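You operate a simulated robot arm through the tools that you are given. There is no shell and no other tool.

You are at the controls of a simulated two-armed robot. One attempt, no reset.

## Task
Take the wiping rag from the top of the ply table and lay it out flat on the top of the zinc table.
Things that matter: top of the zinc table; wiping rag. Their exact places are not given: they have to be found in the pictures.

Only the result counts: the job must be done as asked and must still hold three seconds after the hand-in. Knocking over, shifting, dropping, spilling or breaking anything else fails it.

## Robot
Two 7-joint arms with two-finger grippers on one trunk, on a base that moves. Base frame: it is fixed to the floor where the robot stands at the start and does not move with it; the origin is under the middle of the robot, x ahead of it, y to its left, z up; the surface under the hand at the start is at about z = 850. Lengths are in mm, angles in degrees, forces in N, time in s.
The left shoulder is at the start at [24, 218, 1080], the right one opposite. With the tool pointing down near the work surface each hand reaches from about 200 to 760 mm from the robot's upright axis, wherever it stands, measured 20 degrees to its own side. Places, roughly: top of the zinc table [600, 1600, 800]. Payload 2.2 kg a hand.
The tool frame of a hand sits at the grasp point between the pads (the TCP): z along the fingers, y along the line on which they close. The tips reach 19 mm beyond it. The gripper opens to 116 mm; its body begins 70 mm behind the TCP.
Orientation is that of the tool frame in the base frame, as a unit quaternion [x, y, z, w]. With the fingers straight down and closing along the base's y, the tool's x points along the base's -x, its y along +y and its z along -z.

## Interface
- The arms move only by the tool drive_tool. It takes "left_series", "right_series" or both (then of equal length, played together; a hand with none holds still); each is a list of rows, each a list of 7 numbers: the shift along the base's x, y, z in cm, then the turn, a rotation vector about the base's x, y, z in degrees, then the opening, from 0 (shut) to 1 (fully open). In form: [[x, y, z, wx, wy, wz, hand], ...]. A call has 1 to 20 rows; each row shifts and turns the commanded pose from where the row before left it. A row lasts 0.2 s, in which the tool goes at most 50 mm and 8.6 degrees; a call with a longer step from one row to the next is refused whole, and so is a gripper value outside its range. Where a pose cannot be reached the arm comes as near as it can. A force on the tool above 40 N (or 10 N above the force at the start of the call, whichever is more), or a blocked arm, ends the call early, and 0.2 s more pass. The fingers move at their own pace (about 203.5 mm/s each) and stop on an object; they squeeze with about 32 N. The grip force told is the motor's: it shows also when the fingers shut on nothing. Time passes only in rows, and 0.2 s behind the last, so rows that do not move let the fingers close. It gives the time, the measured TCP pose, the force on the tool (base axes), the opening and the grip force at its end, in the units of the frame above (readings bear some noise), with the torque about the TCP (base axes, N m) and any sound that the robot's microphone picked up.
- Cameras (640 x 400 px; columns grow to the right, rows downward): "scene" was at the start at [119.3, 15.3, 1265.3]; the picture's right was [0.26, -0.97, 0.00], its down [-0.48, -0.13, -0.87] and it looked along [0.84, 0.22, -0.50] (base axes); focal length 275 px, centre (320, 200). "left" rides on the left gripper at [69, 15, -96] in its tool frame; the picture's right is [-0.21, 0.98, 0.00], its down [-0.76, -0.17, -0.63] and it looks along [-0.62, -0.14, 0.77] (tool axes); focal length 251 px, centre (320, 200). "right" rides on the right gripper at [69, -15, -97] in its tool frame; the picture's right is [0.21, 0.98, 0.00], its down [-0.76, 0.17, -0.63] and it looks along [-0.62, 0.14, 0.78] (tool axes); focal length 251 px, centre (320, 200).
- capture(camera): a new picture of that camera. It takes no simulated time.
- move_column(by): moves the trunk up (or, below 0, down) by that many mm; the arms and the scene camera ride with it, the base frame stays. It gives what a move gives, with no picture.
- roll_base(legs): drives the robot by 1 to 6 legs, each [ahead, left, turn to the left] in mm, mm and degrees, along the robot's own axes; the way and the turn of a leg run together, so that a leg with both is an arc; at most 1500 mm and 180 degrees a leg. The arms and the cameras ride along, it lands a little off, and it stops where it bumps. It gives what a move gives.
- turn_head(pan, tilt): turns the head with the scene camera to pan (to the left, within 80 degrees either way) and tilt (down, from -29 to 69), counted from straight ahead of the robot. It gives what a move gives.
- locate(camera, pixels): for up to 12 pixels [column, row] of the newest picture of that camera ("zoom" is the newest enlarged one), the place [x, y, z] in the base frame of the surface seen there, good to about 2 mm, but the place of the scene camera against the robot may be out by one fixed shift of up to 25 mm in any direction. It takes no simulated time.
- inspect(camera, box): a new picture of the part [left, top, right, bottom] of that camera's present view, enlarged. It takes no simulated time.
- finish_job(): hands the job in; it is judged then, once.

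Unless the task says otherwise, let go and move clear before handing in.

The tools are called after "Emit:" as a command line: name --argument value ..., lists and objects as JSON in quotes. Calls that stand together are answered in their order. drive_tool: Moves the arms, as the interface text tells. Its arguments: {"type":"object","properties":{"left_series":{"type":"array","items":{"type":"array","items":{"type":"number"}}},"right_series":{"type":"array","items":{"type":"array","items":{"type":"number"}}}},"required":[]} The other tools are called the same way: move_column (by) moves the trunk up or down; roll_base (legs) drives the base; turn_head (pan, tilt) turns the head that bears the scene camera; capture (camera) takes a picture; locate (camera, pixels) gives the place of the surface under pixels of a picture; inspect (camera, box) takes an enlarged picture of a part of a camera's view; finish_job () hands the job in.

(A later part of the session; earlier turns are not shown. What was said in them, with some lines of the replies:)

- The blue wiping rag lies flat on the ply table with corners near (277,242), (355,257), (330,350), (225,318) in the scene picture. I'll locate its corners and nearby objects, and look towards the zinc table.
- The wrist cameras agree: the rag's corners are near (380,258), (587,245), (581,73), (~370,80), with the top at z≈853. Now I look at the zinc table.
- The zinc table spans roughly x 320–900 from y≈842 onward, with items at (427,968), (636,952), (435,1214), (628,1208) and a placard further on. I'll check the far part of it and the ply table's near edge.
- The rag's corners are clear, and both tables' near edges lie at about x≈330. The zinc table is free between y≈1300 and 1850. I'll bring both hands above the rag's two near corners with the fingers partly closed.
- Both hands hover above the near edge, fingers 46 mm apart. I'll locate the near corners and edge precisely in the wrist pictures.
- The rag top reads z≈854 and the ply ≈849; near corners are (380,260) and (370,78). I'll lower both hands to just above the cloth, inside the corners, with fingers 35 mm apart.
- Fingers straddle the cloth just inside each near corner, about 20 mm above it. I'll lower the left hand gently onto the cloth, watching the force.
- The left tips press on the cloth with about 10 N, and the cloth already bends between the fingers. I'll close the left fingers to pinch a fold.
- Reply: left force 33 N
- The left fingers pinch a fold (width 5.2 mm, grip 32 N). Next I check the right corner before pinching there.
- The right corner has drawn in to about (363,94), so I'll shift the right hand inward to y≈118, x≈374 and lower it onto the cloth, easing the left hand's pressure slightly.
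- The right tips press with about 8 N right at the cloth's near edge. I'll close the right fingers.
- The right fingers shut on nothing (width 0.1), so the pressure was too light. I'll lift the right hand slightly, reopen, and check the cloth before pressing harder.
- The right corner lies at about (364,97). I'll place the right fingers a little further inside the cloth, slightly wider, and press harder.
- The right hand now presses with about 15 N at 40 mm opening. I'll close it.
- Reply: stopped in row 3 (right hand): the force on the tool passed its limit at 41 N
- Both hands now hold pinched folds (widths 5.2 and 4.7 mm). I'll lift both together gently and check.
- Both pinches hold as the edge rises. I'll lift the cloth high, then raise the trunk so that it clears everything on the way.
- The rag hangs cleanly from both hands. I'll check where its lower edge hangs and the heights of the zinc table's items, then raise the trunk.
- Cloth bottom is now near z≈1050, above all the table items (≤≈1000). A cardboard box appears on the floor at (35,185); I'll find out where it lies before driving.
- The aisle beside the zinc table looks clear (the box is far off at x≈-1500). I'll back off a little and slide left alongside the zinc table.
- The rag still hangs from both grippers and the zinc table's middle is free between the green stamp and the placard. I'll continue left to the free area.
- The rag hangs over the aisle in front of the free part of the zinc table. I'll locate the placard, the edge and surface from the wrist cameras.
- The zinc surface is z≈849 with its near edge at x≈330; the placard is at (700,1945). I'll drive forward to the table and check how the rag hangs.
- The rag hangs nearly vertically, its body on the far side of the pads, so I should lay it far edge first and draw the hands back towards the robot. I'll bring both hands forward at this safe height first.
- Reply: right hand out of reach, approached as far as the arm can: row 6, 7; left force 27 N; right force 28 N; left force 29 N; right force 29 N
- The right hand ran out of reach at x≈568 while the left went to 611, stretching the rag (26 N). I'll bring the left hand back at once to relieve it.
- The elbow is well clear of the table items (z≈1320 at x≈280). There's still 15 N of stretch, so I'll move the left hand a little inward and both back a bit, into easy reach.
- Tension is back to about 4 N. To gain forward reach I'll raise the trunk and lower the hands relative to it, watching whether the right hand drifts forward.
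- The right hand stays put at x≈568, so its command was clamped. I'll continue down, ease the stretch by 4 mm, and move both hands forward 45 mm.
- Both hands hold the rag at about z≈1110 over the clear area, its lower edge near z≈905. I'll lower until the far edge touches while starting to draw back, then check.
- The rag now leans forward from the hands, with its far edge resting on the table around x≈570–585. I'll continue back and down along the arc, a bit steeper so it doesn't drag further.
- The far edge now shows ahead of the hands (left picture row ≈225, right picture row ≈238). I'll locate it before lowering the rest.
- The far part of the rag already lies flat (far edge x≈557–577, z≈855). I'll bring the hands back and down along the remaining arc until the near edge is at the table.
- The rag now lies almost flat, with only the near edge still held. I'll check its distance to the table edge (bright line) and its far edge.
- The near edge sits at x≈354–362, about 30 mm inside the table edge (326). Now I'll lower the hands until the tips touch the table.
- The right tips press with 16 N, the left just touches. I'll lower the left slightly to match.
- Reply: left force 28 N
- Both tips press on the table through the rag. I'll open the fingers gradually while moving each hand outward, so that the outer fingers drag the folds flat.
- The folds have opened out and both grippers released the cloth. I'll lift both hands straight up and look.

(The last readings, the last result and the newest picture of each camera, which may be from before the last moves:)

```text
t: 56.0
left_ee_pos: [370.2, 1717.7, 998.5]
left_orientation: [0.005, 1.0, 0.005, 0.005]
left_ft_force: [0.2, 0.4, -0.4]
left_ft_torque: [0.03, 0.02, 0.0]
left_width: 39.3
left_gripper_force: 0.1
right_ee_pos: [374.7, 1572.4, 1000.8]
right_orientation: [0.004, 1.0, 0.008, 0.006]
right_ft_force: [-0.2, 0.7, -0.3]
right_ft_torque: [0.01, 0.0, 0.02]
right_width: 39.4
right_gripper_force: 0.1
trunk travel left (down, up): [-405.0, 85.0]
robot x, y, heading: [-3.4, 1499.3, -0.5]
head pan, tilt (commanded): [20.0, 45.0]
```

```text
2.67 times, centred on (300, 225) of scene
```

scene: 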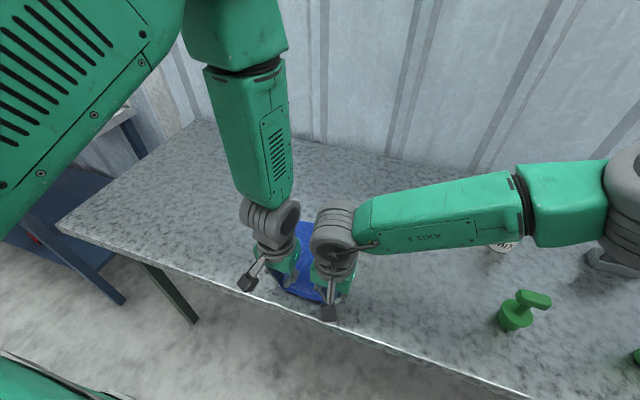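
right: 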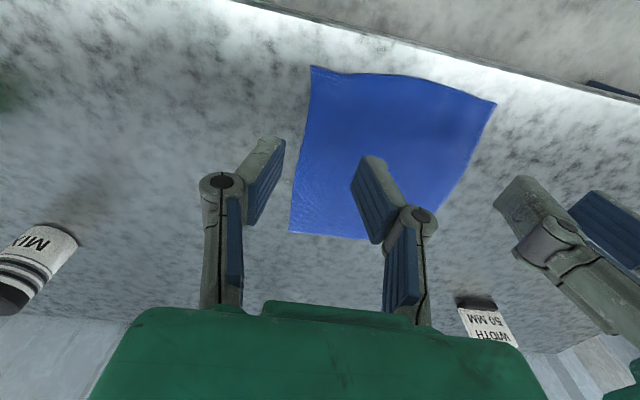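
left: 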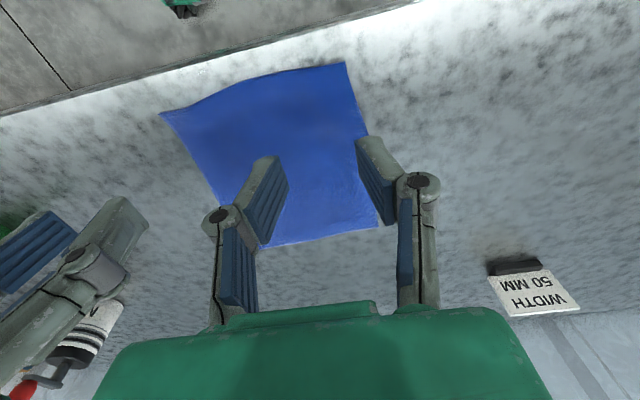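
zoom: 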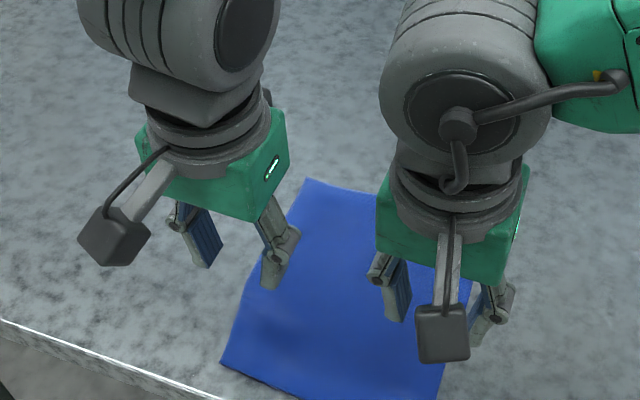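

The rag lies flat on the zinc table with all four corners spread. I'll verify its corners and heights.

Emit:
locate --camera "left" --pixels '[[344, 66], [164, 113], [250, 82], [374, 222], [265, 242], [320, 130], [230, 130], [320, 200], [290, 95], [230, 65], [350, 120]]'

Emit:
locate --camera "right" --pixels '[[314, 70], [492, 104], [400, 80], [293, 226], [350, 232], [330, 150], [420, 120], [330, 200], [450, 130], [430, 170]]'

```text
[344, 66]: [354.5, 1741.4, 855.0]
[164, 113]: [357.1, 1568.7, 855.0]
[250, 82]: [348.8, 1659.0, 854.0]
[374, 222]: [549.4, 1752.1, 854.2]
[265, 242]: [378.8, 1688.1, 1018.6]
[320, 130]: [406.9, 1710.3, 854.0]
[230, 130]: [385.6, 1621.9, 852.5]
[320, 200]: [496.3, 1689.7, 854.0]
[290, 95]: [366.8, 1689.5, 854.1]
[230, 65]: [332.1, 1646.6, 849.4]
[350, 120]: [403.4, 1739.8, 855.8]
```

```text
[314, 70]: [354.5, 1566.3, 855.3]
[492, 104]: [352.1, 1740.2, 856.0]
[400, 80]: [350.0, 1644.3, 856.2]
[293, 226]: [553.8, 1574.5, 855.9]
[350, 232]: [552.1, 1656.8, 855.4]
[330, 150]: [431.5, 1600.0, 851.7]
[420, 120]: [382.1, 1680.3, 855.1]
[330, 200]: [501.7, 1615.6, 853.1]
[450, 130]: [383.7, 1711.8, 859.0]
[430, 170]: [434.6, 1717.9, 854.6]
```

All four corners are at z≈855 (surface 849), spanning x≈349–554, y≈1566–1752, wholly on the table. I'll raise the hands clear and take a last look.

Emit:
drive_tool --left_series '[[0, 0, 4, 0, 0, 0, 0.34], [0, 1, 4, 0, 0, 0, 0.34], [0, 2, 4, 0, 0, 0, 0.34], [0, 2, 4, 0, 0, 0, 0.34], [0, 2, 3, 0, 0, 0, 0.34], [0, 0, 0, 0, 0, 0, 0.34]]' --right_series '[[0, 0, 4, 0, 0, 0, 0.34], [0, -1, 4, 0, 0, 0, 0.34], [0, -2, 4, 0, 0, 0, 0.34], [0, -2, 4, 0, 0, 0, 0.34], [0, -2, 3, 0, 0, 0, 0.34], [0, 0, 0, 0, 0, 0, 0.34]]'

Emit:
capture --camera "scene"

Emit:
capture --camera "left"

```text
t: 57.4
left_ee_pos: [370.9, 1794.5, 1189.9]
left_orientation: [0.003, 1.0, 0.003, 0.004]
left_ft_force: [-0.4, 0.0, -0.1]
left_ft_torque: [-0.04, -0.05, -0.02]
left_width: 39.4
left_gripper_force: 0.0
right_ee_pos: [371.2, 1511.1, 1192.1]
right_orientation: [0.004, 1.0, 0.005, 0.006]
right_ft_force: [-0.1, 0.9, -0.3]
right_ft_torque: [-0.02, 0.01, 0.03]
right_width: 39.4
right_gripper_force: 0.0
trunk travel left (down, up): [-405.0, 85.0]
robot x, y, heading: [-1.4, 1500.7, -0.3]
head pan, tilt (commanded): [20.0, 45.0]
```

```text
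taken
```

scene: 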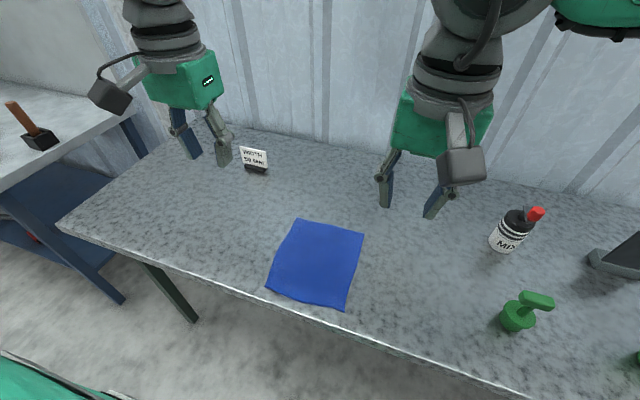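

```text
taken
```

left: 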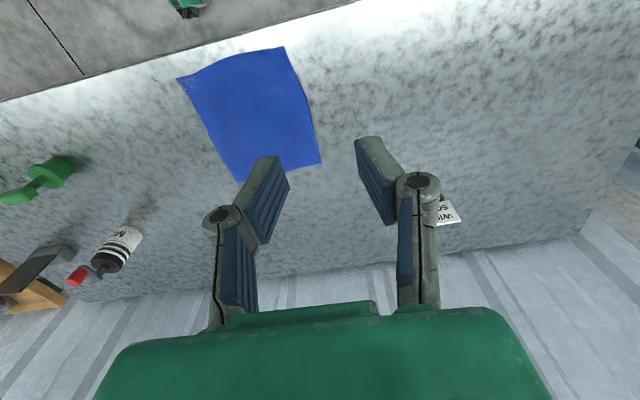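

The scene picture shows the rag spread flat on the zinc table (corners near (296,220), (363,233), (345,309), (268,287)). Both hands are clear and the other items on that table stand undisturbed, so I'm handing the job in.

Emit:
finish_job

```text
The job is handed in.
```

The wiping rag is now laid out flat on the top of the zinc table, and the job is handed in. I haven't seen a result from the judging.

- **Position:** the rag covers about x 349–554, y 1566–1752. Its near edge is about 23 mm inside the table's edge.
- **Flatness:** all four corners measured z ≈ 855, against a table surface of about 849. No folds show in the last pictures.
- **Release:** both grippers let go, and the hands were raised to about z ≈ 1190 before hand-in.
- **Other items:** everything visible on the zinc table was standing undisturbed. I took no further picture of the ply table after driving away. Nothing there had moved in the pictures taken after the rag was lifted.

The first pinch with the right hand slipped and was redone. The rag was also briefly stretched, up to about 27 N on each hand, when the right arm ran out of reach. It shows no visible damage from that.
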